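You operate a simulated robot arm through the tools that you are given. There is no shell and no other tool. Be economical: measure what you need, move in short steps, check, and stop when the job is done.

You run a simulated robot arm. Do the job below in one go: nothing can be reset, and whatever is moved stays where it is left.

Task
Close up: lids on the blue and green tins, dauber in its cup, display off, slide in.

The check looks at the end state, three seconds after you hand in, the way a careful person would. Anything else that was tipped, shoved, dropped, spilled or broken makes it a failure. A push-on lid holds only when it is set on centred and level and pressed home; a screw cap is set on level and turned clockwise until tight.

Robot
A 7-joint arm with a two-finger parallel gripper, fixed in place. Base frame: the origin is at the foot of the arm, x ahead of it, y to its left, z up; the work surface is at about z = 10. Readings come in mm, rad, newtons and seconds.
With the tool pointing down near the work surface it reaches from about 240 to 620 mm from the base axis. Its first joint turns from -1.152 to 1.152 rad. Payload 2.6 kg.
The TCP is the grasp point between the finger pads, 30 mm short of the fingertips. In the tool frame z runs along the fingers and y along their closing line. Largest opening 94 mm; finger width 28, thickness 10; the body of the gripper, 50 by 96 mm, starts 55 mm behind the TCP.
Orientation is told as [roll, pitch, yaw] about the base's x, y, z axes, in that order, counted from this pose: with the fingers straight down and closing along the base's y, the tool's x points along the base's -x, its y along +y and its z along -z.

Tools
- The arm moves only by the tool nudge_tool. Its argument "rows" is a list of rows, each a list of 6 numbers: the shift along the tool's x, y, z in mm, then the turn, a rotation vector about the tool's x, y, z in rad. In form: [[x, y, z, ax, ay, az], ...]. A call has 1 to 8 rows; each row shifts and turns the commanded pose from where the row before left it, along the tool's axes as they then stand. "claw" is the gripper command, from -1 (shut) to 1 (fully open), values between in proportion, set as the call begins (left out, the last holds). Rows are played at 5 a second. More than 50 mm and 0.15 rad between two rows, or a gripper value outside its range, and nothing of the call is played. Where a pose cannot be reached the arm comes as near as it can. A force on the tool above 70 N (or 10 N above the force at the start of the call, whichever is more), or a blocked arm, ends the call early, and 0.2 s more pass. Each finger travels about 72 mm/s and halts on what it meets, pressing with about 44 N; the grip force reading is that of the motor and also rises with nothing between the fingers. The clock runs only during rows and for 0.2 s after the last one: add rows that do not move to give the fingers time. The reply holds the time, the measured pose of the TCP, the force on the tool along the base axes, the opening and the grip force, in the units named above and with some noise, with the torque about the TCP (base axes, N m) and any sound that the robot's microphone picked up.
- Cameras (640 x 400 px; columns grow to the right, rows downward): "scene" is fixed at [30.3, 424.6, 576.1]; the picture's right is [-0.81, -0.58, 0.00], its down [-0.28, 0.38, -0.88] and it looks along [0.51, -0.72, -0.47] (base axes); focal length 352 px, centre (320, 200). "wrist" rides on the gripper at [76, 14, -103] in the tool frame; the picture's right is [-0.18, 0.98, 0.00], its down [-0.75, -0.14, -0.64] and it looks along [-0.63, -0.12, 0.77] (tool axes); focal length 243 px, centre (320, 200). There is no depth. A picture from a camera that has moved, and an enlarged one, comes with that camera's place and axes in the base frame and with its lens.
- snapshot(camera): a new picture of that camera. The clock stands still meanwhile.
- enlarge(camera, box): a new picture of the part [left, top, right, bottom] of that camera's present view, enlarged. The clock stands still meanwhile.
- sign_off(): hands the job in; it is judged then, once.

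Work in short steps. Places have to be worked out from the pictures, the camera data and where the tool is seen: move nearer, look again, correct. Check each grasp and each placing, and mend what went wrong. You have 120 turns and 76 pictures in all, those below and enlarged ones among them. Open the gripper and draw the arm clear of the work before you hand the job in, unless the task says otherwise; then end with one line.

The tools are called after "Request:" by a JSON object that holds its "fn" and its "kwargs". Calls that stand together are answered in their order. nudge_tool: Moves the arm, as the interface text tells. Its arguments: {"type":"object","properties":{"rows":{"type":"array"},"claw":{"type":"number"}},"required":["rows"]} The other tools are called the same way: snapshot (camera) takes a picture; enlarge (camera, box) takes an enlarged picture of a part of a camera's view; sign_off () hands the job in.

At the start:

```text
time: 0.0
position: [291.2, -223.7, 252.4]
tool_rot: [-0.001, -0.001, -0.001]
contact_force: [0.0, 0.1, 0.0]
moment: [0.0, -0.02, -0.02]
gripper_width: 94.1
finger_force: 0.1
```

scene: 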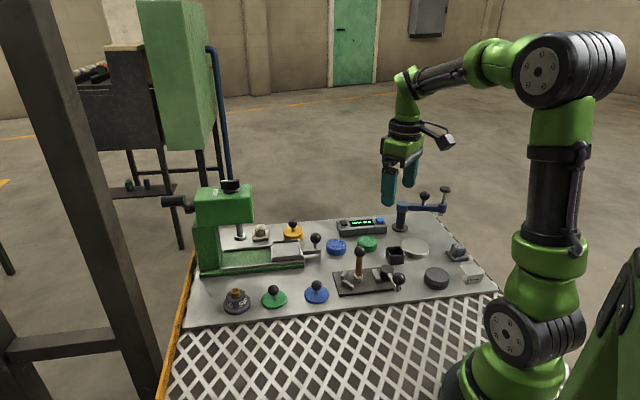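
wrist: 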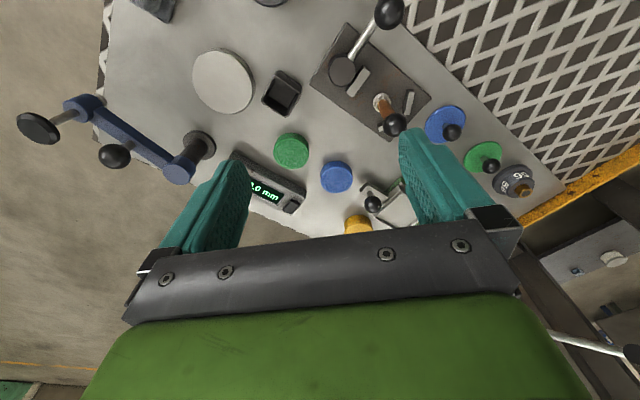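

I'll look closer at the bench first.

Request:
{"fn": "enlarge", "kwargs": {"camera": "scene", "box": [180, 170, 340, 320]}}

Request:
{"fn": "enlarge", "kwargs": {"camera": "scene", "box": [320, 170, 500, 310]}}

Request:
{"fn": "enlarge", "kwargs": {"camera": "wrist", "box": [220, 20, 560, 240]}}

```text
2.67 times, centred on (260, 245) of scene
camera zoom: at [30.3, 424.6, 576.1], right [-0.81, -0.58, 0.0], down [-0.28, 0.38, -0.88], along [0.51, -0.72, -0.47], focal length 939 px, centre (480, 80)
```

zoom: 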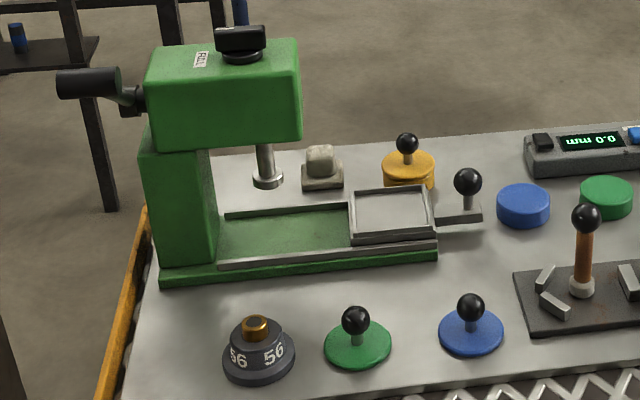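

```text
2.86 times, centred on (410, 240) of scene
camera zoom: at [30.3, 424.6, 576.1], right [-0.81, -0.58, 0.0], down [-0.28, 0.38, -0.88], along [0.51, -0.72, -0.47], focal length 1006 px, centre (63, 86)
```

zoom: 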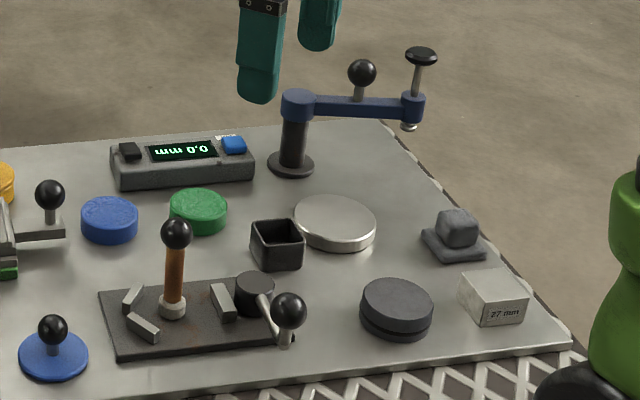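

```text
1.82 times, centred on (390, 130) of wrist
camera zoom: at [213.5, -209.2, 355.6], right [0.18, 0.98, 0.0], down [0.75, -0.14, 0.64], along [0.63, -0.12, -0.77], focal length 441 px, centre (193, 327)
```

zoom: 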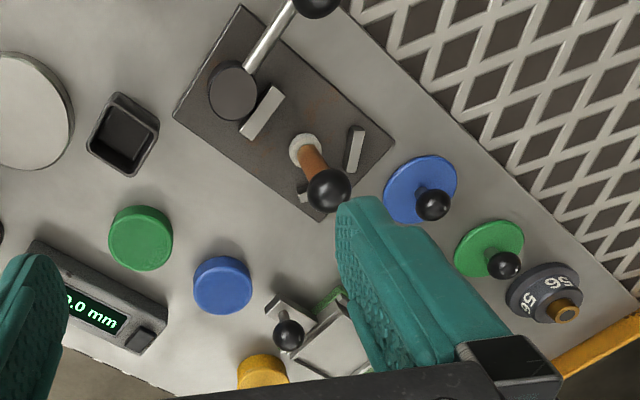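

The dauber candidate (brown handle, ball knob) stands at about (337,-160). The blue lid is at about (387,-62), green lid (454,6), blue tin (437,-225) and green tin (379,-284). I'll move for a closer wrist view of the fixture and cup.

Request:
{"fn": "nudge_tool", "kwargs": {"rows": [[20, 20, 20, 0, 0, 0], [10, 30, 30, 0, 0, 0], [0, 0, 0, 0, 0, 0]]}}

Request:
{"fn": "snapshot", "kwargs": {"camera": "wrist"}}

Request:
{"fn": "enlarge", "kwargs": {"camera": "wrist", "box": [220, 20, 420, 160]}}

```text
time: 0.8
position: [260.5, -174.0, 201.5]
tool_rot: [0.001, 0.001, 0.0]
contact_force: [0.6, -0.1, -0.6]
moment: [0.0, 0.01, -0.01]
gripper_width: 94.0
finger_force: 0.1
```

```text
70 pictures are left
camera wrist: at [183.6, -159.8, 305.3], right [0.18, 0.98, 0.0], down [0.75, -0.14, 0.64], along [0.63, -0.12, -0.77], focal length 243 px, centre (320, 200)
```

wrist: 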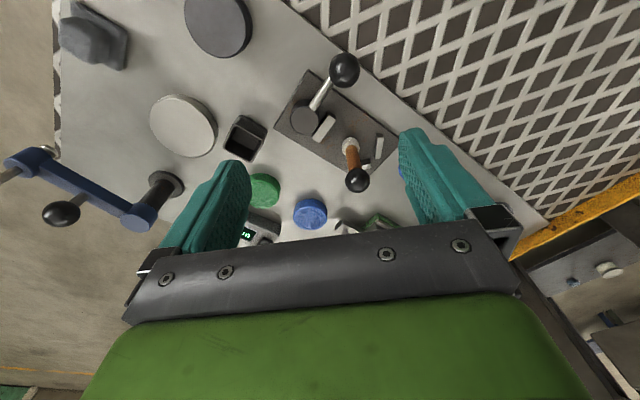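

```text
2.86 times, centred on (320, 90) of wrist
camera zoom: at [183.6, -159.8, 305.3], right [0.18, 0.98, 0.0], down [0.75, -0.14, 0.64], along [0.63, -0.12, -0.77], focal length 693 px, centre (320, 514)
```

zoom: 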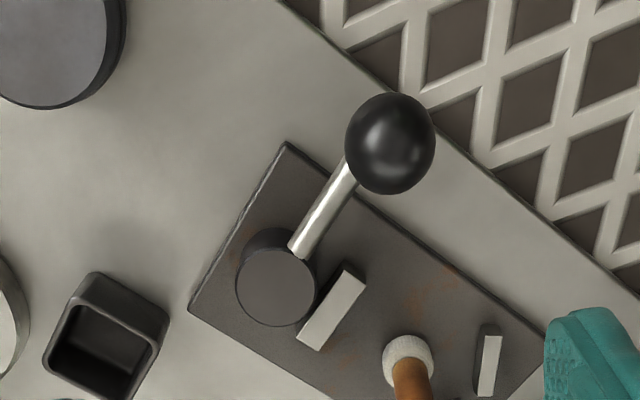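

The dauber stands loose-looking on its felt foot at about (335,-150), ball at z≈96. I'll go above it with the fingers open and check alignment.

Request:
{"fn": "nudge_tool", "kwargs": {"rows": [[-40, 12, 20, 0, 0, 0], [-35, 12, 25, 0, 0, 0], [0, 0, 0, 0, 0, 0]]}}

Request:
{"fn": "snapshot", "kwargs": {"camera": "wrist"}}

Request:
{"fn": "enlarge", "kwargs": {"camera": "scene", "box": [300, 160, 460, 310]}}

```text
time: 1.6
position: [335.7, -148.3, 157.7]
tool_rot: [-0.001, 0.001, 0.001]
contact_force: [0.0, -0.4, 0.2]
moment: [0.01, 0.0, -0.01]
gripper_width: 94.0
finger_force: 0.1
```

```text
68 pictures are left
camera wrist: at [258.8, -135.0, 261.1], right [0.18, 0.98, 0.0], down [0.75, -0.14, 0.64], along [0.63, -0.12, -0.77], focal length 243 px, centre (320, 200)
```

wrist: 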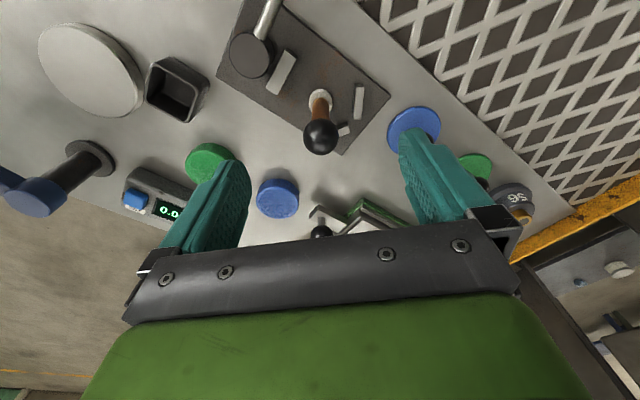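

```text
2.67 times, centred on (380, 235) of scene
camera zoom: at [30.3, 424.6, 576.1], right [-0.81, -0.58, 0.0], down [-0.28, 0.38, -0.88], along [0.51, -0.72, -0.47], focal length 939 px, centre (160, 107)
```

zoom: 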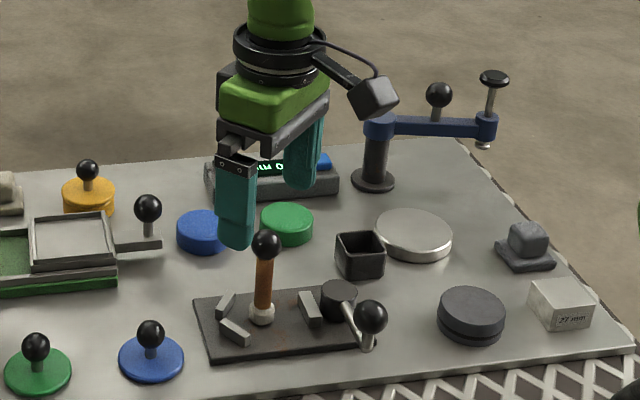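

The ball sits right on the tool axis, so (335.7,-148.3) is right. I'll descend to the ball and close.

Request:
{"fn": "nudge_tool", "kwargs": {"rows": [[0, 0, 30, 0, 0, 0], [0, 0, 32, 0, 0, 0], [0, 0, 0, 0, 0, 0]]}}

Request:
{"fn": "nudge_tool", "kwargs": {"rows": [[0, 0, 0, 0, 0, 0], [0, 0, 0, 0, 0, 0], [0, 0, 0, 0, 0, 0], [0, 0, 0, 0, 0, 0]], "claw": -1}}

Request:
{"fn": "nudge_tool", "kwargs": {"rows": [[0, 0, -5, 0, 0, 0], [0, 0, -10, 0, 0, 0], [0, 0, 0, 0, 0, 0]]}}

Request:
{"fn": "enlarge", "kwargs": {"camera": "scene", "box": [300, 160, 460, 310]}}

```text
time: 2.4
position: [334.6, -149.7, 95.1]
tool_rot: [0.0, -0.001, 0.001]
contact_force: [0.1, -0.2, -0.1]
moment: [0.02, -0.01, 0.0]
gripper_width: 94.0
finger_force: 0.1
```

```text
time: 3.4
position: [335.2, -149.4, 95.4]
tool_rot: [-0.001, 0.0, 0.0]
contact_force: [0.4, -0.3, 0.3]
moment: [0.0, 0.02, 0.04]
gripper_width: 23.2
finger_force: 43.9
```

```text
time: 4.2
position: [334.1, -148.8, 110.6]
tool_rot: [0.001, 0.0, 0.002]
contact_force: [0.4, -0.6, -0.1]
moment: [-0.01, 0.02, 0.0]
gripper_width: 22.9
finger_force: 43.9
```

```text
2.67 times, centred on (380, 235) of scene
camera zoom: at [30.3, 424.6, 576.1], right [-0.81, -0.58, 0.0], down [-0.28, 0.38, -0.88], along [0.51, -0.72, -0.47], focal length 939 px, centre (160, 107)
```

zoom: 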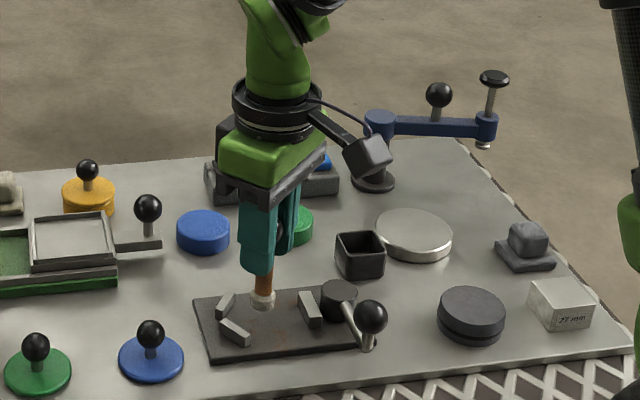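

The dauber is held and came up freely. I'll raise it and carry it over to the square cup at about (296,-270), then check by eye.

Request:
{"fn": "nudge_tool", "kwargs": {"rows": [[0, 0, -40, 0, 0, 0], [10, -40, 0, 0, 0, 0], [15, -40, 0, 0, 0, 0], [13, -40, 0, 0, 0, 0], [0, 0, 0, 0, 0, 0]]}}

Request:
{"fn": "snapshot", "kwargs": {"camera": "wrist"}}

Request:
{"fn": "enlarge", "kwargs": {"camera": "scene", "box": [340, 160, 460, 272]}}

```text
time: 5.4
position: [297.4, -270.4, 149.9]
tool_rot: [0.001, 0.0, 0.002]
contact_force: [-0.1, -0.4, -0.9]
moment: [-0.01, 0.0, 0.01]
gripper_width: 22.7
finger_force: 44.1
```

```text
65 pictures are left
camera wrist: at [220.2, -255.7, 252.9], right [0.18, 0.98, 0.0], down [0.75, -0.14, 0.64], along [0.63, -0.12, -0.77], focal length 243 px, centre (320, 200)
```

wrist: 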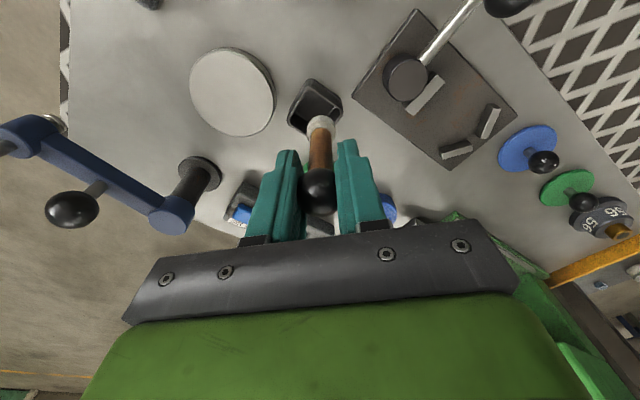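

```text
3.57 times, centred on (400, 216) of scene
camera zoom: at [30.3, 424.5, 576.1], right [-0.81, -0.58, 0.0], down [-0.28, 0.38, -0.88], along [0.51, -0.72, -0.47], focal length 1258 px, centre (34, 143)
```

zoom: 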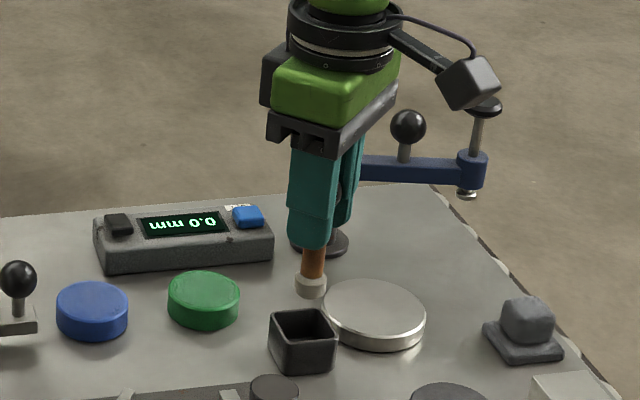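

Request:
{"fn": "enlarge", "kwargs": {"camera": "wrist", "box": [270, 60, 370, 160]}}

```text
4.00 times, centred on (320, 110) of wrist
camera zoom: at [220.2, -255.7, 252.9], right [0.18, 0.98, 0.0], down [0.75, -0.14, 0.64], along [0.63, -0.12, -0.77], focal length 970 px, centre (320, 560)
```

zoom: 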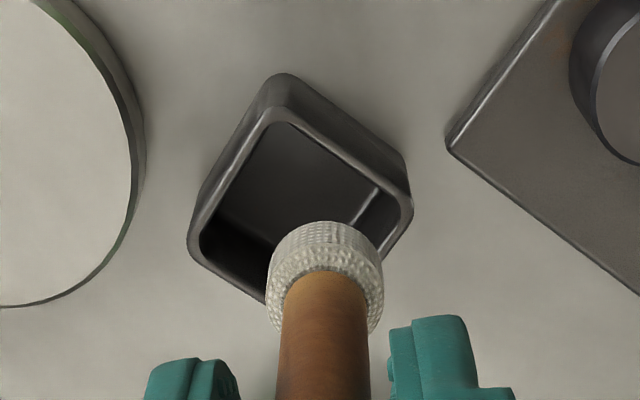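

Cup rim centre works out at (299.4,-275), with the dauber foot at about (298,-270). I'll shift by (+1.7,-5) and lower it.

Request:
{"fn": "nudge_tool", "kwargs": {"rows": [[-1.8, -4.8, 0, 0, 0, 0], [0, 0, 15, 0, 0, 0], [0, 0, 10, 0, 0, 0], [0, 0, 0, 0, 0, 0]]}}

Request:
{"fn": "enlarge", "kwargs": {"camera": "wrist", "box": [270, 60, 370, 160]}}

Request:
{"fn": "enlarge", "kwargs": {"camera": "scene", "box": [370, 200, 450, 272]}}

```text
time: 6.4
position: [298.6, -274.2, 125.2]
tool_rot: [0.0, -0.001, -0.001]
contact_force: [-1.1, 0.6, -0.3]
moment: [-0.03, 0.0, 0.03]
gripper_width: 23.0
finger_force: 44.4
```

```text
4.00 times, centred on (320, 110) of wrist
camera zoom: at [221.8, -260.4, 228.5], right [0.18, 0.98, 0.0], down [0.75, -0.14, 0.64], along [0.63, -0.12, -0.77], focal length 970 px, centre (320, 560)
```

zoom: 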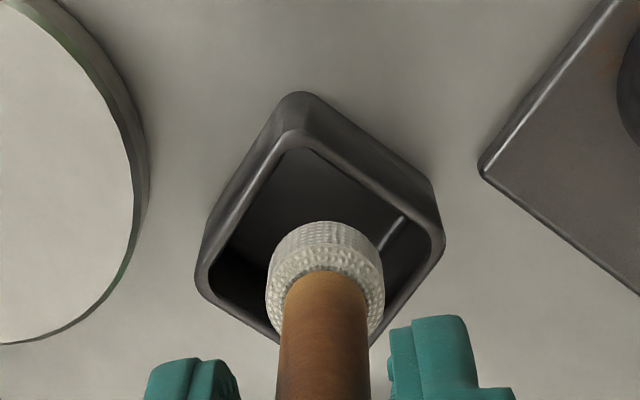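

```text
5.56 times, centred on (410, 236) of scene
camera zoom: at [30.3, 424.6, 576.1], right [-0.81, -0.58, 0.0], down [-0.28, 0.38, -0.88], along [0.51, -0.72, -0.47], focal length 1956 px, centre (-180, 0)
```

zoom: 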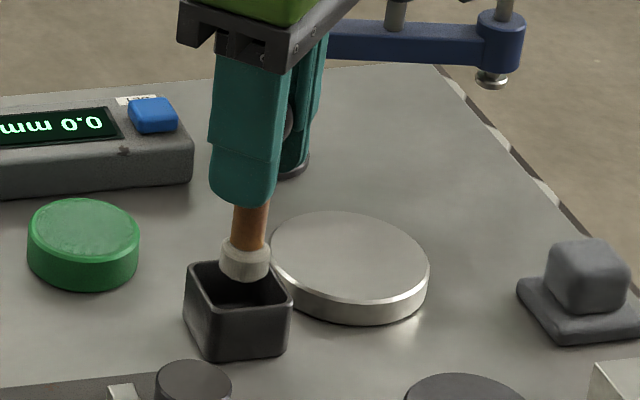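

The foot is centred over the cup, so I lower it.

Request:
{"fn": "nudge_tool", "kwargs": {"rows": [[0, 0, 10, 0, 0, 0], [0, 0, 10, 0, 0, 0], [0, 0, 5, 0, 0, 0], [0, 0, 4, 0, 0, 0], [0, 0, 0, 0, 0, 0]]}}

Request:
{"fn": "enlarge", "kwargs": {"camera": "scene", "box": [370, 200, 450, 272]}}

```text
time: 7.6
position: [299.9, -274.7, 95.2]
tool_rot: [-0.001, 0.0, 0.002]
contact_force: [0.5, -0.4, -0.6]
moment: [0.02, 0.01, -0.02]
gripper_width: 23.0
finger_force: 44.2
```

```text
5.56 times, centred on (410, 236) of scene
camera zoom: at [30.3, 424.6, 576.1], right [-0.81, -0.58, 0.0], down [-0.28, 0.38, -0.88], along [0.51, -0.72, -0.47], focal length 1956 px, centre (-180, 0)
```

zoom: 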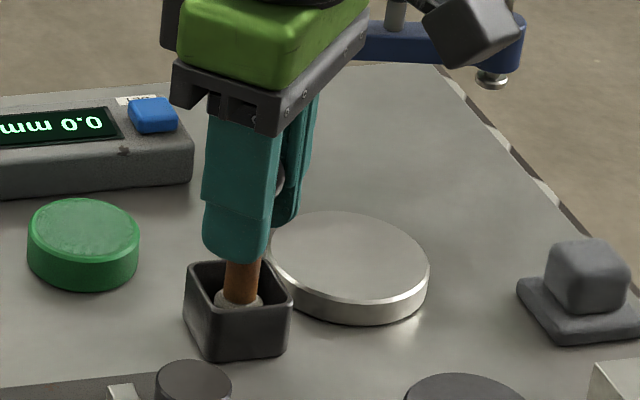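

Inside the cup, no contact yet. I'll go on in 2 mm steps until it touches.

Request:
{"fn": "nudge_tool", "kwargs": {"rows": [[0, 0, 2, 0, 0, 0], [0, 0, 1, 0, 0, 0], [0, 0, 0, 0, 0, 0]]}}

Request:
{"fn": "nudge_tool", "kwargs": {"rows": [[0, 0, 1, 0, 0, 0], [0, 0, 1, 0, 0, 0], [0, 0, 0, 0, 0, 0]]}}

```text
time: 8.4
position: [299.2, -273.9, 93.3]
tool_rot: [0.0, -0.001, 0.002]
contact_force: [1.7, 0.6, 0.3]
moment: [0.0, -0.02, -0.01]
gripper_width: 22.8
finger_force: 43.5
```

```text
time: 9.2
position: [298.8, -274.7, 92.1]
tool_rot: [0.0, -0.001, 0.0]
contact_force: [-1.2, 2.0, 5.6]
moment: [0.05, 0.09, -0.03]
gripper_width: 22.8
finger_force: 44.1
```

Contact (5.6 N) at the cup floor. I'll release and raise.

Request:
{"fn": "nudge_tool", "kwargs": {"rows": [[0, 0, 0, 0, 0, 0], [0, 0, 0, 0, 0, 0], [0, 0, 0, 0, 0, 0], [0, 0, 0, 0, 0, 0]], "claw": 0.3}}

Request:
{"fn": "nudge_tool", "kwargs": {"rows": [[0, 0, -30, 0, 0, 0], [0, 0, -40, 0, 0, 0], [0, 0, -30, 0, 0, 0], [0, 0, 0, 0, 0, 0]]}}

Request:
{"fn": "snapshot", "kwargs": {"camera": "wrist"}}

Request:
{"fn": "enlarge", "kwargs": {"camera": "scene", "box": [330, 190, 450, 272]}}

```text
time: 10.2
position: [299.2, -274.5, 90.3]
tool_rot: [0.0, 0.002, -0.001]
contact_force: [-0.3, 0.0, 0.0]
moment: [0.0, 0.02, 0.05]
gripper_width: 61.0
finger_force: 0.1
```

```text
time: 11.2
position: [298.8, -274.5, 191.4]
tool_rot: [0.0, -0.001, 0.001]
contact_force: [-0.3, 0.0, 0.1]
moment: [-0.01, 0.02, 0.02]
gripper_width: 61.0
finger_force: 0.0
```

```text
59 pictures are left
camera wrist: at [222.1, -260.0, 295.5], right [0.18, 0.98, 0.0], down [0.75, -0.14, 0.64], along [0.63, -0.12, -0.77], focal length 243 px, centre (320, 200)
```

wrist: 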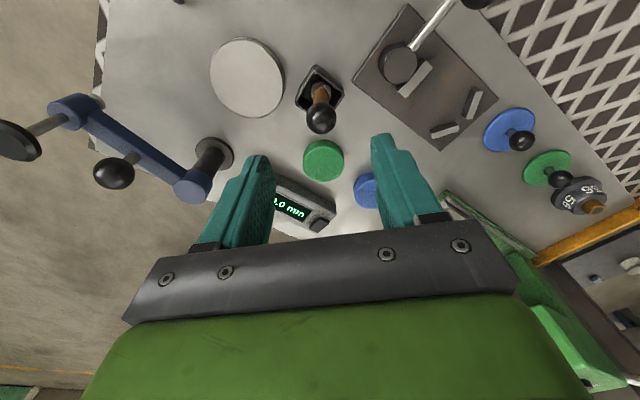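

```text
4.88 times, centred on (390, 231) of scene
camera zoom: at [30.3, 424.6, 576.1], right [-0.81, -0.58, 0.0], down [-0.28, 0.38, -0.88], along [0.51, -0.72, -0.47], focal length 1718 px, centre (-22, 49)
```

zoom: 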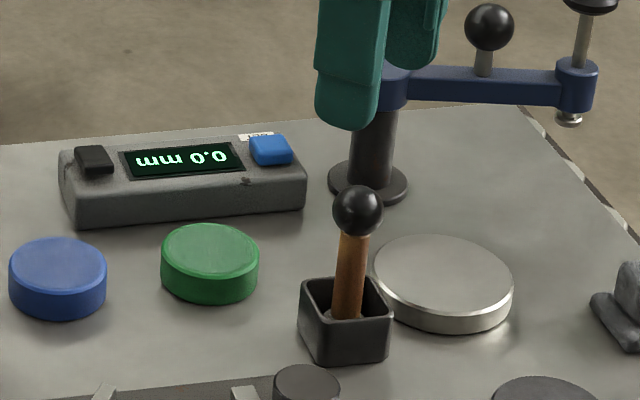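

The dauber stands in the cup. Next I look at the display's buttons from above.

Request:
{"fn": "nudge_tool", "kwargs": {"rows": [[-40, -30, 0, 0, 0, 0], [-40, -30, 0, 0, 0, 0], [-25, -25, 5, 0, 0, 0], [0, 0, 0, 0, 0, 0]]}}

Request:
{"fn": "snapshot", "kwargs": {"camera": "wrist"}}

Request:
{"fn": "enlarge", "kwargs": {"camera": "wrist", "box": [240, 70, 400, 170]}}

```text
time: 12.2
position: [403.8, -359.5, 186.1]
tool_rot: [-0.002, 0.0, 0.002]
contact_force: [-0.2, -0.1, -0.1]
moment: [0.02, 0.0, -0.02]
gripper_width: 61.0
finger_force: 0.1
```

```text
57 pictures are left
camera wrist: at [326.8, -346.2, 289.5], right [0.18, 0.98, 0.0], down [0.75, -0.14, 0.64], along [0.63, -0.12, -0.77], focal length 243 px, centre (320, 200)
```

wrist: 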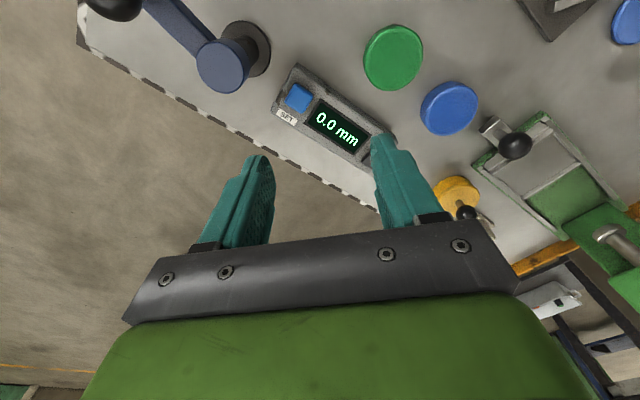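

```text
4.00 times, centred on (320, 120) of wrist
camera zoom: at [326.8, -346.2, 289.5], right [0.18, 0.98, 0.0], down [0.75, -0.14, 0.64], along [0.63, -0.12, -0.77], focal length 970 px, centre (320, 520)
```

zoom: 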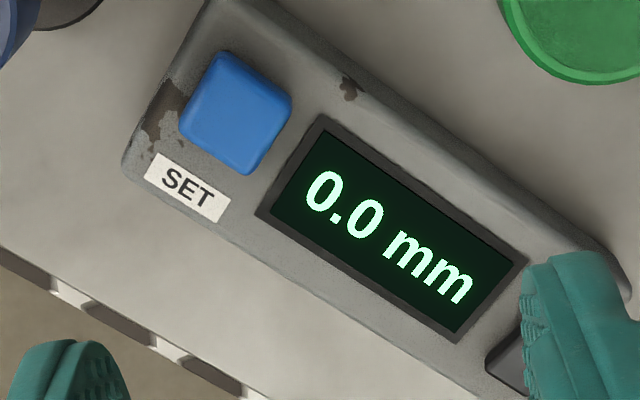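

Blue is SET, so the black one is likely the power switch. I'll move sideways to view it.

Request:
{"fn": "nudge_tool", "kwargs": {"rows": [[-10, 35, 0, 0, 0, 0], [-10, 35, 0, 0, 0, 0], [0, 0, 0, 0, 0, 0]]}}

Request:
{"fn": "snapshot", "kwargs": {"camera": "wrist"}}

Request:
{"fn": "enlarge", "kwargs": {"camera": "wrist", "box": [230, 70, 390, 170]}}

```text
time: 13.0
position: [423.0, -288.5, 186.4]
tool_rot: [0.0, 0.001, 0.001]
contact_force: [-0.5, -0.6, 0.0]
moment: [0.0, 0.01, 0.01]
gripper_width: 61.2
finger_force: 0.0
```

```text
55 pictures are left
camera wrist: at [346.8, -274.2, 289.2], right [0.18, 0.98, 0.0], down [0.75, -0.14, 0.64], along [0.63, -0.12, -0.77], focal length 243 px, centre (320, 200)
```

wrist: 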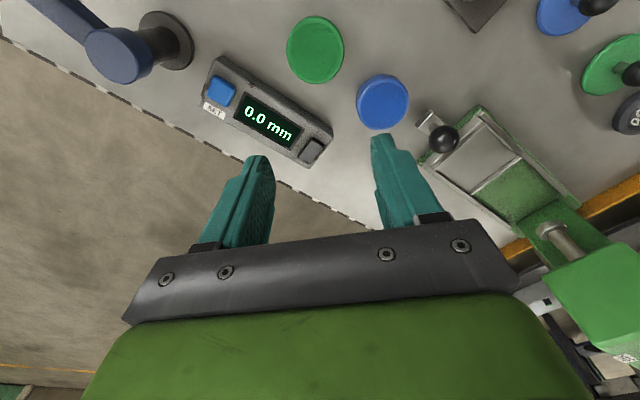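

```text
4.00 times, centred on (310, 120) of wrist
camera zoom: at [346.8, -274.2, 289.2], right [0.18, 0.98, 0.0], down [0.75, -0.14, 0.64], along [0.63, -0.12, -0.77], focal length 970 px, centre (360, 520)
```

zoom: 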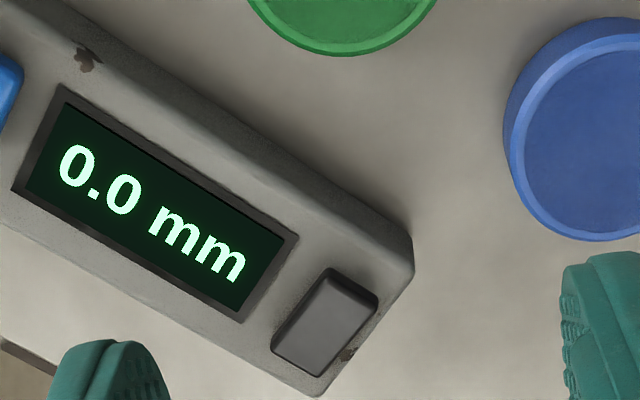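

Request:
{"fn": "enlarge", "kwargs": {"camera": "scene", "box": [334, 212, 366, 232]}}

Request:
{"fn": "enlarge", "kwargs": {"camera": "wrist", "box": [290, 130, 340, 170]}}

```text
16.00 times, centred on (350, 222) of scene
camera zoom: at [30.3, 424.6, 576.1], right [-0.81, -0.58, 0.0], down [-0.28, 0.38, -0.88], along [0.51, -0.72, -0.47], focal length 5634 px, centre (-160, -152)
```

zoom: 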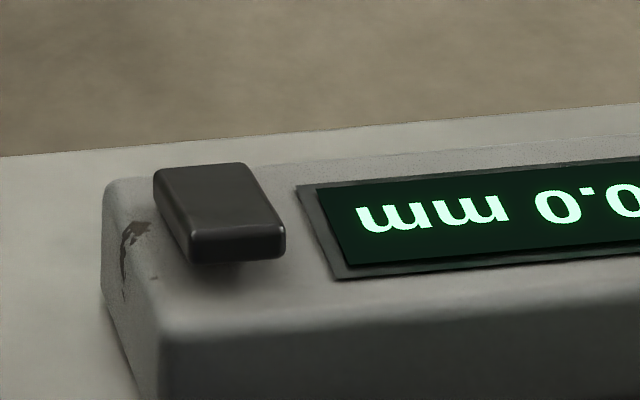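

```text
10.00 times, centred on (315, 150) of wrist
camera zoom: at [346.8, -274.2, 289.2], right [0.18, 0.98, 0.0], down [0.75, -0.14, 0.64], along [0.63, -0.12, -0.77], focal length 2426 px, centre (370, 700)
```

zoom: 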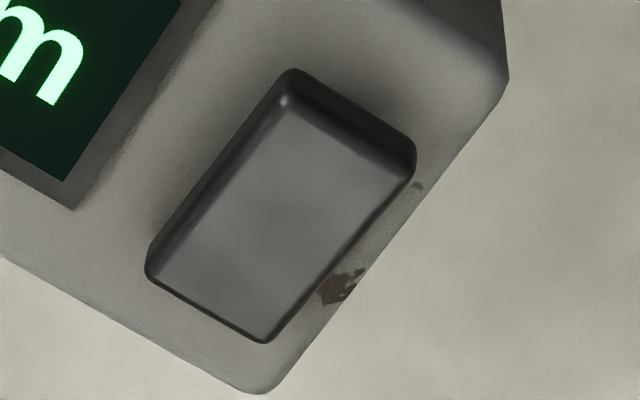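

It's a rocker with the (-x,+y) end raised, its centre at about (476,-307,42). I'll close the gripper, yaw 0.75 rad so the tips line up with it, and hover over the raised end.

Request:
{"fn": "nudge_tool", "kwargs": {"rows": [[0, 0, 0, 0, 0, -0.15], [0, 0, 0, 0, 0, -0.15], [0, 0, 0, 0, 0, -0.15], [0, 0, 0, 0, 0, -0.15], [0, 0, 0, 0, 0, -0.15], [-13, -19, 20, 0, 0, 0], [-13, -19.5, 30, 0, 0, 0], [0, 0, 20, 0, 0, 0]], "claw": -1}}

Request:
{"fn": "snapshot", "kwargs": {"camera": "wrist"}}

Request:
{"fn": "enlarge", "kwargs": {"camera": "scene", "box": [320, 180, 400, 240]}}

```text
time: 14.8
position: [469.2, -298.8, 116.0]
tool_rot: [0.0, 0.001, 0.751]
contact_force: [0.4, 0.3, 0.4]
moment: [0.0, 0.0, -0.02]
gripper_width: 0.1
finger_force: 32.9
```

```text
51 pictures are left
camera wrist: at [403.8, -340.7, 219.8], right [-0.54, 0.84, 0.0], down [0.65, 0.41, 0.64], along [0.54, 0.34, -0.77], focal length 243 px, centre (320, 200)
```

wrist: 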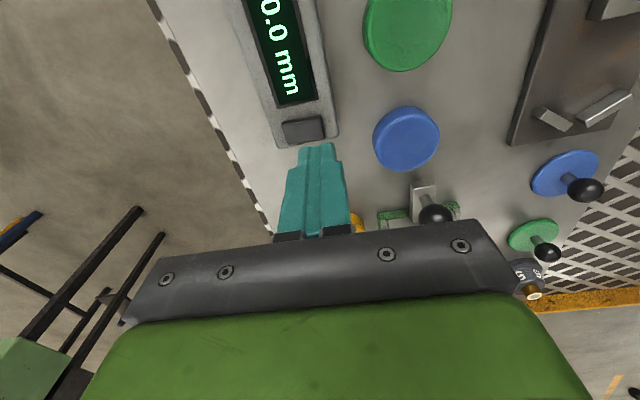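

```text
6.67 times, centred on (360, 210) of scene
camera zoom: at [30.3, 424.6, 576.1], right [-0.81, -0.58, 0.0], down [-0.28, 0.38, -0.88], along [0.51, -0.72, -0.47], focal length 2348 px, centre (53, 133)
```

zoom: 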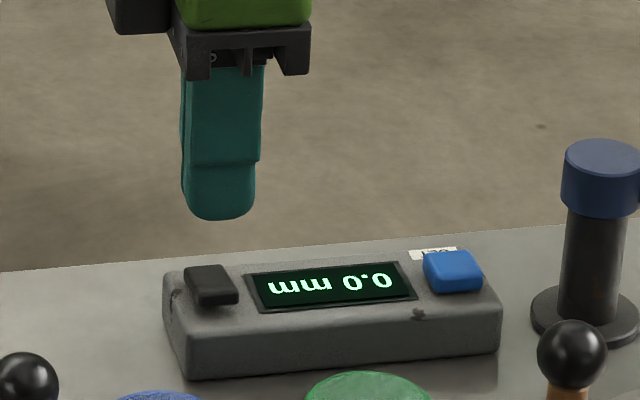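

The tool axis lands on the raised end of the rocker. I press down gently.

Request:
{"fn": "nudge_tool", "kwargs": {"rows": [[0, 0, 20, 0, 0, 0], [0, 0, 15, 0, 0, 0], [0, 0, 0, 0, 0, 0]]}}

Request:
{"fn": "nudge_tool", "kwargs": {"rows": [[0, 0, 3, 0, 0, 0], [0, 0, 3, 0, 0, 0], [0, 0, 2, 0, 0, 0], [0, 0, 0, 0, 0, 0]]}}

Request:
{"fn": "enlarge", "kwargs": {"camera": "scene", "box": [320, 190, 400, 250]}}

```text
time: 15.6
position: [470.5, -298.4, 81.2]
tool_rot: [0.0, -0.001, 0.748]
contact_force: [-0.1, -0.2, 0.5]
moment: [0.0, 0.04, 0.0]
gripper_width: 0.1
finger_force: 32.8
```

```text
time: 16.6
position: [470.6, -298.8, 75.6]
tool_rot: [-0.001, -0.002, 0.75]
contact_force: [-19.7, 11.6, 31.7]
moment: [0.11, 0.4, -0.1]
gripper_width: 0.0
finger_force: 32.9
```

```text
6.67 times, centred on (360, 220) of scene
camera zoom: at [30.1, 424.7, 576.0], right [-0.81, -0.58, 0.0], down [-0.27, 0.38, -0.88], along [0.51, -0.72, -0.47], focal length 2348 px, centre (53, 67)
```

zoom: 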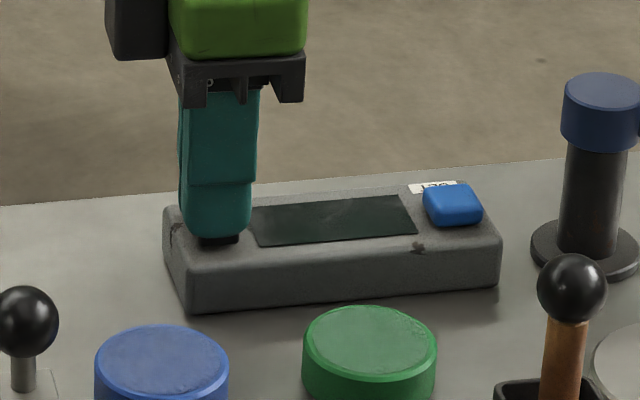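

The display is off. I'll retreat upward and move above the slide's knob at about (476,-172).

Request:
{"fn": "nudge_tool", "kwargs": {"rows": [[0, 0, -40, 0, 0, 0], [0, 0, -40, 0, 0, 0], [-30, 30, 0, 0, 0, 0], [-30, 30, 0, 0, 0, 0], [-30, 29, 0, 0, 0, 0], [0, 0, 0, 0, 0, 0]], "claw": 0.06}}

Request:
{"fn": "snapshot", "kwargs": {"camera": "wrist"}}

Request:
{"fn": "snapshot", "kwargs": {"camera": "scene"}}

```text
time: 18.0
position: [475.3, -172.3, 154.0]
tool_rot: [0.0, 0.001, 0.75]
contact_force: [-0.2, 0.8, -0.6]
moment: [-0.01, -0.03, 0.02]
gripper_width: 50.0
finger_force: 0.0
```

```text
48 pictures are left
camera wrist: at [408.7, -214.2, 256.5], right [-0.54, 0.84, 0.0], down [0.65, 0.41, 0.64], along [0.54, 0.34, -0.77], focal length 243 px, centre (320, 200)
```

wrist: 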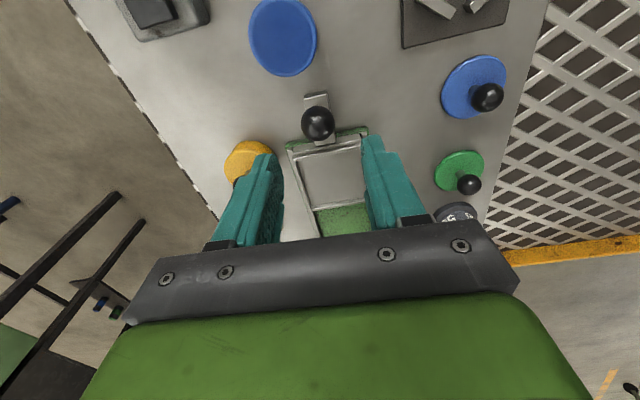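

```text
47 pictures are left
```

scene: 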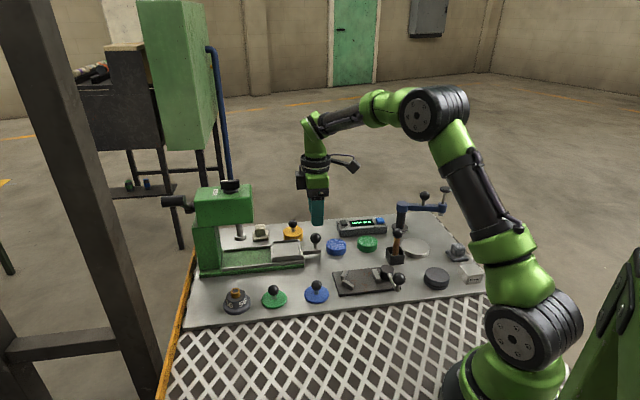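

The display seems lit again, so I zoom in on it.

Request:
{"fn": "enlarge", "kwargs": {"camera": "scene", "box": [330, 205, 394, 245]}}

```text
10.00 times, centred on (362, 225) of scene
camera zoom: at [30.2, 424.6, 576.1], right [-0.81, -0.58, 0.0], down [-0.28, 0.38, -0.88], along [0.51, -0.72, -0.47], focal length 3521 px, centre (-100, -50)
```

zoom: 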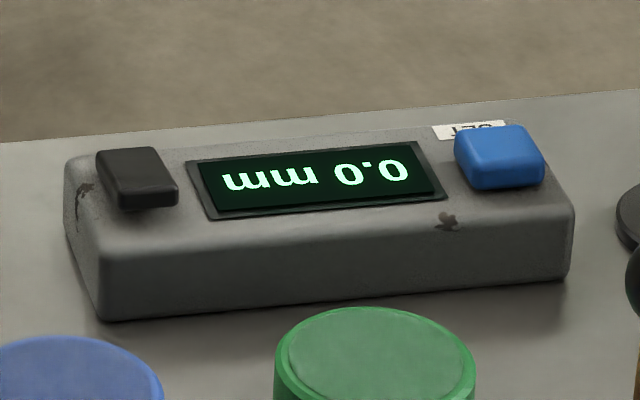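

The rocker sprang back, so it needs a deeper press, which I'll do after the slide. The knob is on the tool axis. I descend, leaving the tips above the tab, and grip it.

Request:
{"fn": "nudge_tool", "kwargs": {"rows": [[0, 0, 40, 0, 0, 0], [0, 0, 30, 0, 0, 0], [0, 0, 14, 0, 0, 0], [0, 0, 0, 0, 0, 0]]}}

Request:
{"fn": "enlarge", "kwargs": {"camera": "scene", "box": [260, 200, 340, 280]}}

```text
time: 19.0
position: [475.3, -172.7, 69.0]
tool_rot: [-0.001, 0.001, 0.751]
contact_force: [-1.0, -0.2, 0.5]
moment: [0.0, -0.01, 0.0]
gripper_width: 49.8
finger_force: 0.1
```

```text
5.00 times, centred on (300, 240) of scene
camera zoom: at [30.3, 424.6, 576.1], right [-0.81, -0.58, 0.0], down [-0.28, 0.38, -0.88], along [0.51, -0.72, -0.47], focal length 1761 px, centre (420, 0)
```

zoom: 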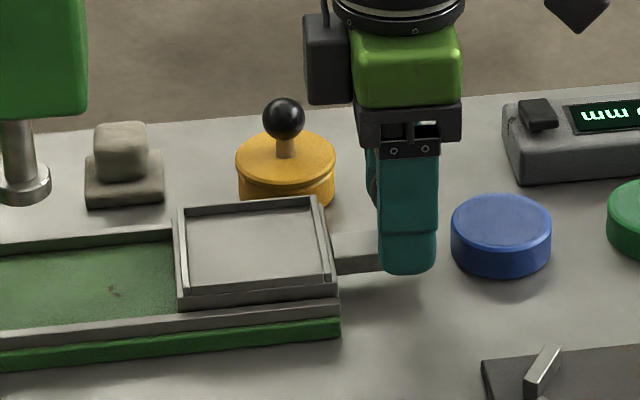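

Now I close on the knob.

Request:
{"fn": "nudge_tool", "kwargs": {"rows": [[0, 0, 0, 0, 0, 0], [0, 0, 0, 0, 0, 0], [0, 0, 0, 0, 0, 0]], "claw": -1}}

Request:
{"fn": "nudge_tool", "kwargs": {"rows": [[-10, 0, 0, 0, 0, 0], [-10, 0, 0, 0, 0, 0], [0, 0, 0, 0, 0, 0]]}}

Request:
{"fn": "enlarge", "kwargs": {"camera": "scene", "box": [240, 200, 340, 280]}}

```text
time: 19.8
position: [476.0, -175.6, 70.9]
tool_rot: [-0.006, 0.0, 0.751]
contact_force: [21.3, -15.3, -8.3]
moment: [-0.02, 0.12, -0.03]
gripper_width: 27.7
finger_force: 45.5
```

```text
time: 20.6
position: [489.3, -159.6, 69.7]
tool_rot: [-0.005, 0.0, 0.75]
contact_force: [15.0, -15.7, 0.2]
moment: [-0.9, 0.77, -0.15]
gripper_width: 27.7
finger_force: 45.1
```

```text
5.00 times, centred on (290, 240) of scene
camera zoom: at [30.3, 424.6, 576.1], right [-0.81, -0.58, 0.0], down [-0.28, 0.38, -0.88], along [0.51, -0.72, -0.47], focal length 1761 px, centre (470, 0)
```

zoom: 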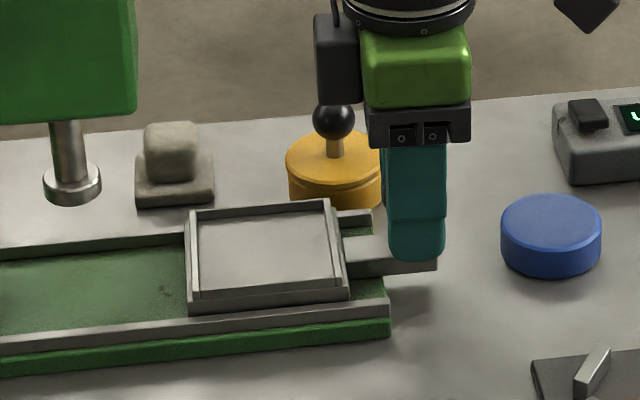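

It slides. I ease the sideways load (shift -2.5 along tool y) and push on.

Request:
{"fn": "nudge_tool", "kwargs": {"rows": [[0, -2.5, 0, 0, 0, 0], [-10, 0, 0, 0, 0, 0], [-10, 0, 0, 0, 0, 0], [-10, 0, 0, 0, 0, 0], [0, 0, 0, 0, 0, 0]]}}

Request:
{"fn": "enlarge", "kwargs": {"camera": "scene", "box": [190, 170, 340, 290]}}

```text
time: 21.8
position: [513.3, -136.0, 69.6]
tool_rot: [0.006, -0.001, 0.75]
contact_force: [-11.7, 11.0, 20.7]
moment: [-0.3, 0.53, 0.03]
gripper_width: 27.4
finger_force: 45.5
```

```text
3.33 times, centred on (265, 230) of scene
camera zoom: at [30.1, 424.6, 576.1], right [-0.81, -0.58, 0.0], down [-0.28, 0.38, -0.88], along [0.51, -0.72, -0.47], focal length 1174 px, centre (503, 100)
```

zoom: 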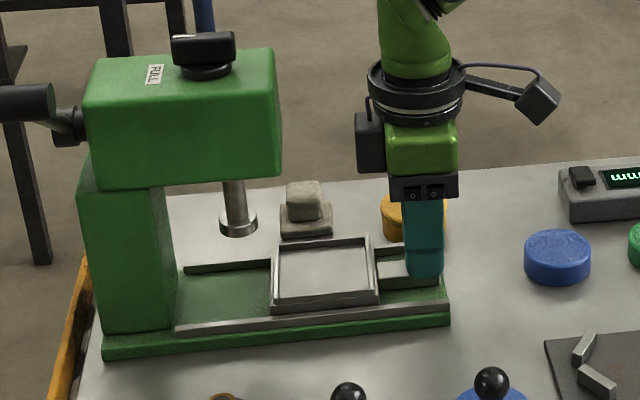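

Request:
{"fn": "nudge_tool", "kwargs": {"rows": [[-10, 1.5, 0, 0, 0, 0], [-10, 0, 0, 0, 0, 0], [-10, 0.5, 0, 0, 0, 0], [0, 0, 0, 0, 0, 0]]}}

Request:
{"fn": "nudge_tool", "kwargs": {"rows": [[-8, 0.3, 0, 0, 0, 0], [-7, 0.2, 0, 0, 0, 0], [0, 0, 0, 0, 0, 0]]}}

Request:
{"fn": "enlarge", "kwargs": {"camera": "scene", "box": [190, 170, 340, 290]}}

```text
time: 22.8
position: [534.0, -117.3, 69.1]
tool_rot: [0.002, -0.002, 0.75]
contact_force: [-15.6, 16.5, 15.9]
moment: [0.62, -0.51, 0.1]
gripper_width: 27.7
finger_force: 44.8
```

```text
time: 23.6
position: [543.6, -107.0, 69.4]
tool_rot: [0.003, -0.002, 0.748]
contact_force: [-18.0, 17.3, 15.3]
moment: [0.13, -0.05, -0.07]
gripper_width: 27.5
finger_force: 45.3
```

```text
3.33 times, centred on (265, 230) of scene
camera zoom: at [30.2, 424.6, 576.1], right [-0.81, -0.58, 0.0], down [-0.28, 0.38, -0.88], along [0.51, -0.72, -0.47], focal length 1174 px, centre (503, 100)
```

zoom: 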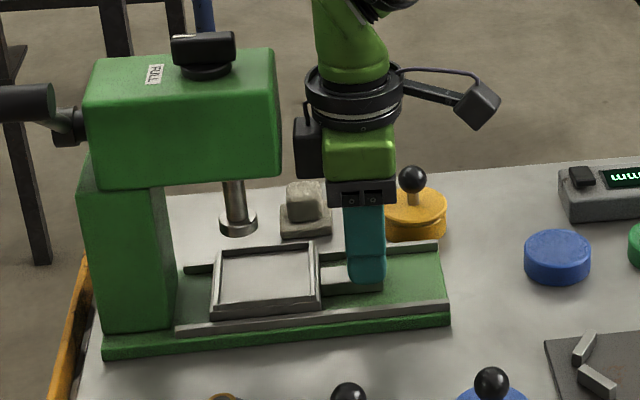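

The gripper body would soon near the press head. I'll release, back off, and push the knob from behind with shut fingers for the last stretch.

Request:
{"fn": "nudge_tool", "kwargs": {"rows": [[0, 0, 0, 0, 0, 0], [0, 0, 0, 0, 0, 0], [0, 0, -25, 0, 0, 0], [0, 0, -30, 0, 0, 0], [20, 0, 0, 0, 0, 0], [18, 0, 0, 0, 0, 0], [0, 0, 0, 0, 0, 0]], "claw": 0.06}}

Request:
{"fn": "snapshot", "kwargs": {"camera": "wrist"}}

```text
time: 25.2
position: [514.9, -134.7, 123.9]
tool_rot: [0.0, 0.001, 0.75]
contact_force: [-0.5, -0.5, 0.5]
moment: [0.02, 0.02, 0.0]
gripper_width: 50.1
finger_force: 0.1
```

```text
41 pictures are left
camera wrist: at [449.4, -176.4, 227.1], right [-0.54, 0.84, 0.0], down [0.65, 0.41, 0.64], along [0.54, 0.34, -0.77], focal length 243 px, centre (320, 200)
```

wrist: 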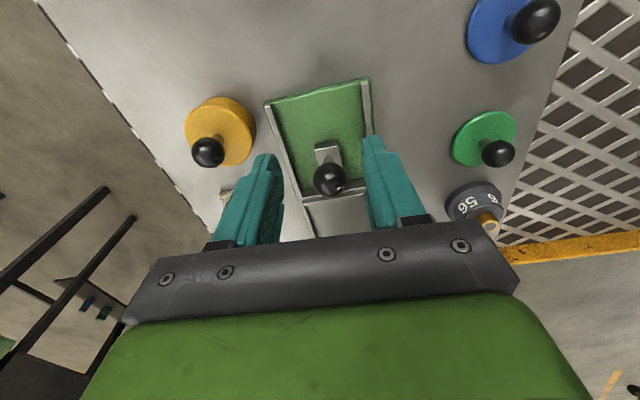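

The knob is dead ahead. I shut the fingers, lower behind it and push.

Request:
{"fn": "nudge_tool", "kwargs": {"rows": [[0, 0, 0, 0, 0, 0], [0, 0, 0, 0, 0, 0], [0, 0, 25, 0, 0, 0], [0, 0, 28, 0, 0, 0], [0, 0, 0, 0, 0, 0]], "claw": -1}}

Request:
{"fn": "nudge_tool", "kwargs": {"rows": [[-8, 0, 0, 0, 0, 0], [-8, 0, 0, 0, 0, 0], [-8, 0, 0, 0, 0, 0], [-6, 0, 0, 0, 0, 0], [0, 0, 0, 0, 0, 0]]}}

Request:
{"fn": "enlarge", "kwargs": {"camera": "scene", "box": [190, 170, 340, 290]}}

```text
time: 26.4
position: [516.2, -135.5, 72.2]
tool_rot: [0.0, 0.0, 0.752]
contact_force: [0.7, 0.7, -0.7]
moment: [-0.01, 0.0, 0.05]
gripper_width: 0.1
finger_force: 32.7
```

```text
time: 27.6
position: [537.2, -115.6, 70.7]
tool_rot: [-0.001, 0.005, 0.746]
contact_force: [-26.2, -11.8, 9.7]
moment: [0.12, 0.06, 0.22]
gripper_width: 0.1
finger_force: 33.5
```

```text
3.33 times, centred on (265, 230) of scene
camera zoom: at [30.2, 424.6, 576.1], right [-0.81, -0.58, 0.0], down [-0.28, 0.38, -0.88], along [0.51, -0.72, -0.47], focal length 1174 px, centre (503, 100)
```

zoom: 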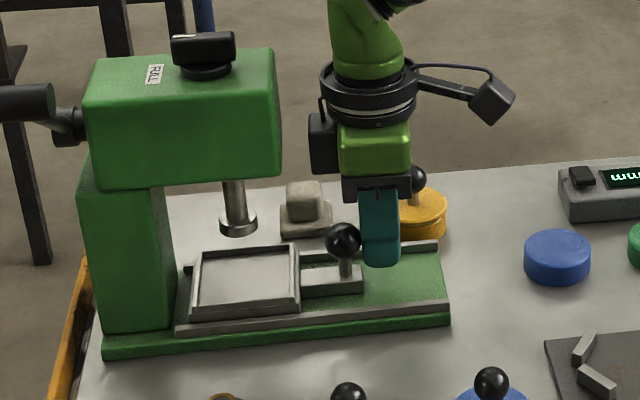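

It moves well; I push on to the stop.

Request:
{"fn": "nudge_tool", "kwargs": {"rows": [[-6, 0, 0, 0, 0, 0], [-5, 0, 0, 0, 0, 0], [0, 0, 0, 0, 0, 0]]}}

Request:
{"fn": "enlarge", "kwargs": {"camera": "scene", "box": [210, 210, 320, 280]}}

```text
time: 28.1
position: [538.0, -117.5, 70.3]
tool_rot: [0.005, 0.021, 0.738]
contact_force: [-7.3, -2.2, 4.1]
moment: [0.03, 0.01, 0.09]
gripper_width: 0.0
finger_force: 33.3
stopped in row 2: the force on the tool passed its limit at 75 N (the readings are from after the stop); the commanded pose is now the measured one
```

```text
5.71 times, centred on (265, 245) of scene
camera zoom: at [30.2, 424.6, 576.1], right [-0.81, -0.58, 0.0], down [-0.28, 0.38, -0.88], along [0.51, -0.72, -0.47], focal length 2012 px, centre (634, -57)
```

zoom: 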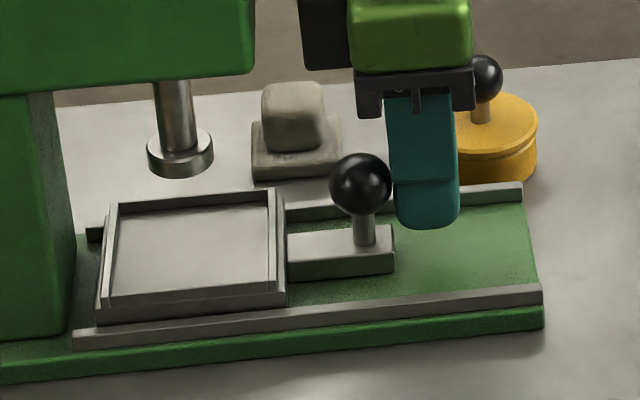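

The tray hit a firm stop under the spindle, so the slide is in. I back off, rise, and go to the display rocker for a deeper press.

Request:
{"fn": "nudge_tool", "kwargs": {"rows": [[15, 0, 0, 0, 0, 0], [0, 0, -40, 0, 0, 0], [0, 0, -20, 0, 0, 0], [0, 0, 0, 0, 0, 0]]}}

```text
time: 29.1
position: [528.0, -126.3, 130.6]
tool_rot: [0.006, 0.018, 0.739]
contact_force: [0.0, -1.2, -0.4]
moment: [0.0, 0.0, 0.0]
gripper_width: 0.1
finger_force: 32.7
```

Request:
{"fn": "nudge_tool", "kwargs": {"rows": [[0, 0, 0, 0.0165, -0.0092, -0.011], [40, -21, 0, 0, 0, 0], [40, -21, 0, 0, 0, 0], [40, -21, 0, 0, 0, 0], [40.6, -22, 0, 0, 0, 0], [0, 0, 20, 0, 0, 0], [0, 0, 25, 0, 0, 0], [0, 0, 0, 0, 0, 0]]}}

Request:
{"fn": "enlarge", "kwargs": {"camera": "wrist", "box": [260, 90, 380, 180]}}

```text
time: 30.9
position: [468.4, -298.7, 87.9]
tool_rot: [-0.013, 0.009, 0.749]
contact_force: [-0.2, -0.5, -0.8]
moment: [0.01, 0.01, -0.02]
gripper_width: 0.0
finger_force: 33.4
```

```text
4.44 times, centred on (320, 135) of wrist
camera zoom: at [402.1, -339.4, 192.1], right [-0.53, 0.85, -0.01], down [0.65, 0.42, 0.64], along [0.54, 0.33, -0.77], focal length 1078 px, centre (320, 489)
```

zoom: 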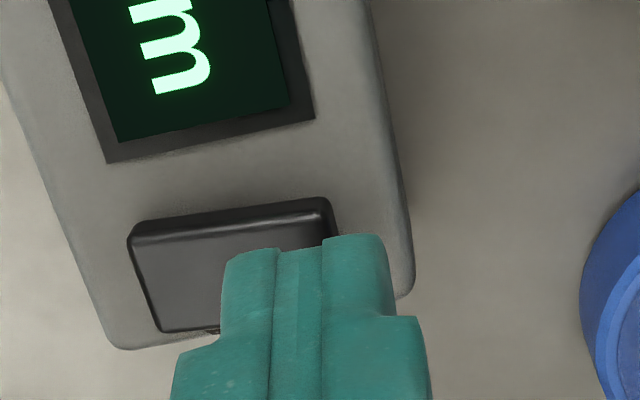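

I'll level the tool, shift 5 mm further onto the raised end, and press in small steps.

Request:
{"fn": "nudge_tool", "kwargs": {"rows": [[0, 5, 0, -0.0035, -0.0154, 0], [0, 0, 7, 0, 0, 0], [0, 0, 0, 0, 0, 0]]}}

Request:
{"fn": "nudge_tool", "kwargs": {"rows": [[0, 0, 2, 0, 0, 0], [0, 0, 2, 0, 0, 0], [0, 0, 2, 0, 0, 0], [0, 0, 2, 0, 0, 0], [0, 0, 2, 0, 0, 0], [0, 0, 0, 0, 0, 0]]}}

Request:
{"fn": "enlarge", "kwargs": {"camera": "scene", "box": [330, 205, 394, 245]}}

```text
time: 31.7
position: [463.8, -295.5, 80.9]
tool_rot: [-0.009, -0.008, 0.748]
contact_force: [-0.1, 1.2, 0.0]
moment: [0.0, 0.0, 0.02]
gripper_width: 0.1
finger_force: 33.3
```

```text
time: 33.1
position: [464.8, -295.6, 73.9]
tool_rot: [-0.01, -0.009, 0.745]
contact_force: [-22.4, 13.0, 38.5]
moment: [0.09, 0.45, -0.08]
gripper_width: 0.2
finger_force: 33.0
```

```text
10.00 times, centred on (362, 225) of scene
camera zoom: at [30.0, 424.7, 576.0], right [-0.81, -0.58, 0.0], down [-0.27, 0.38, -0.88], along [0.51, -0.72, -0.47], focal length 3521 px, centre (-100, -50)
```

zoom: 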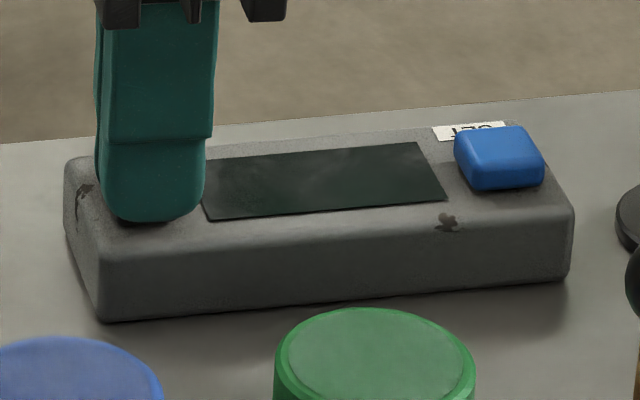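

Request:
{"fn": "nudge_tool", "kwargs": {"rows": [[0, 0, -8, 0, 0, 0], [0, 0, -20, 0, 0, 0], [0, 0, 0, 0, 0, 0]]}}

Request:
{"fn": "enlarge", "kwargs": {"camera": "scene", "box": [330, 205, 394, 245]}}

```text
time: 33.9
position: [463.8, -295.7, 98.1]
tool_rot: [-0.007, -0.006, 0.748]
contact_force: [-0.9, 0.2, -0.7]
moment: [0.02, 0.0, 0.0]
gripper_width: 0.0
finger_force: 33.2
```

```text
10.00 times, centred on (362, 225) of scene
camera zoom: at [30.3, 424.6, 576.1], right [-0.81, -0.58, 0.0], down [-0.28, 0.38, -0.88], along [0.51, -0.72, -0.47], focal length 3521 px, centre (-100, -50)
```

zoom: 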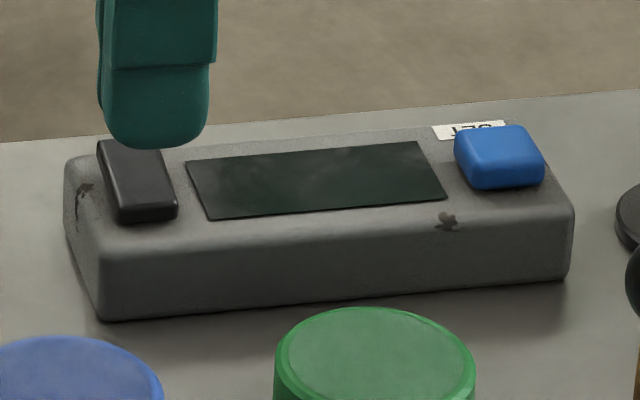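

Latched: the rocker has flipped and the display is dark. Next the lids: I rise, turn the yaw back to 0, and head above the blue lid at (387,-60).

Request:
{"fn": "nudge_tool", "kwargs": {"rows": [[0, 0, -35, 0, 0, 0], [0, 0, -35, 0, 0, 0], [0, 0, 0, 0, 0, 0.15], [0, 0, 0, 0, 0, 0.15], [0, 0, 0, 0, 0, 0.15], [0, 0, 0, 0, 0, 0.15], [0, 0, 0, 0, 0, 0.148], [0, 0, 0, 0, 0, 0]], "claw": 0.15}}

Request:
{"fn": "nudge_tool", "kwargs": {"rows": [[16, 47, 0, 0, 0, 0], [16, 47, 0, 0, 0, 0], [15, 47, 0, 0, 0, 0], [15, 47, 0, 0, 0, 0], [15, 47, 0, 0, 0, 0], [0, 0, 20, 0, 0, 0], [0, 0, 30, 0, 0, 0], [0, 0, 0, 0, 0, 0]]}}

Request:
{"fn": "snapshot", "kwargs": {"camera": "wrist"}}

```text
time: 35.7
position: [463.0, -294.6, 168.2]
tool_rot: [-0.001, -0.008, -0.002]
contact_force: [0.0, -0.7, 0.3]
moment: [-0.01, -0.02, 0.01]
gripper_width: 54.0
finger_force: 0.0
```

```text
time: 37.5
position: [385.6, -60.2, 117.0]
tool_rot: [-0.003, -0.012, -0.001]
contact_force: [0.1, 0.8, -0.7]
moment: [0.02, -0.02, 0.01]
gripper_width: 54.2
finger_force: 0.0
```

```text
35 pictures are left
camera wrist: at [308.2, -46.5, 220.5], right [0.18, 0.98, 0.0], down [0.75, -0.14, 0.65], along [0.64, -0.12, -0.76], focal length 243 px, centre (320, 200)
```

wrist: 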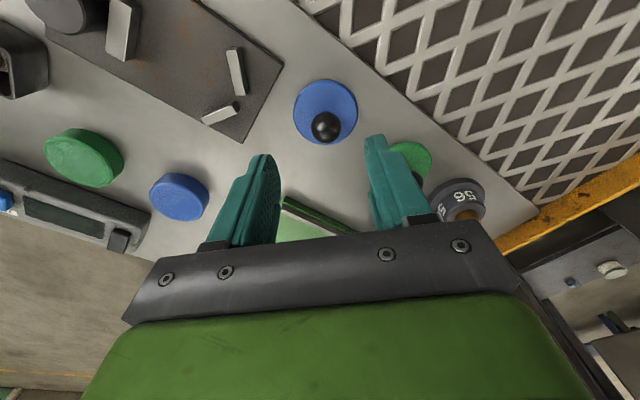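

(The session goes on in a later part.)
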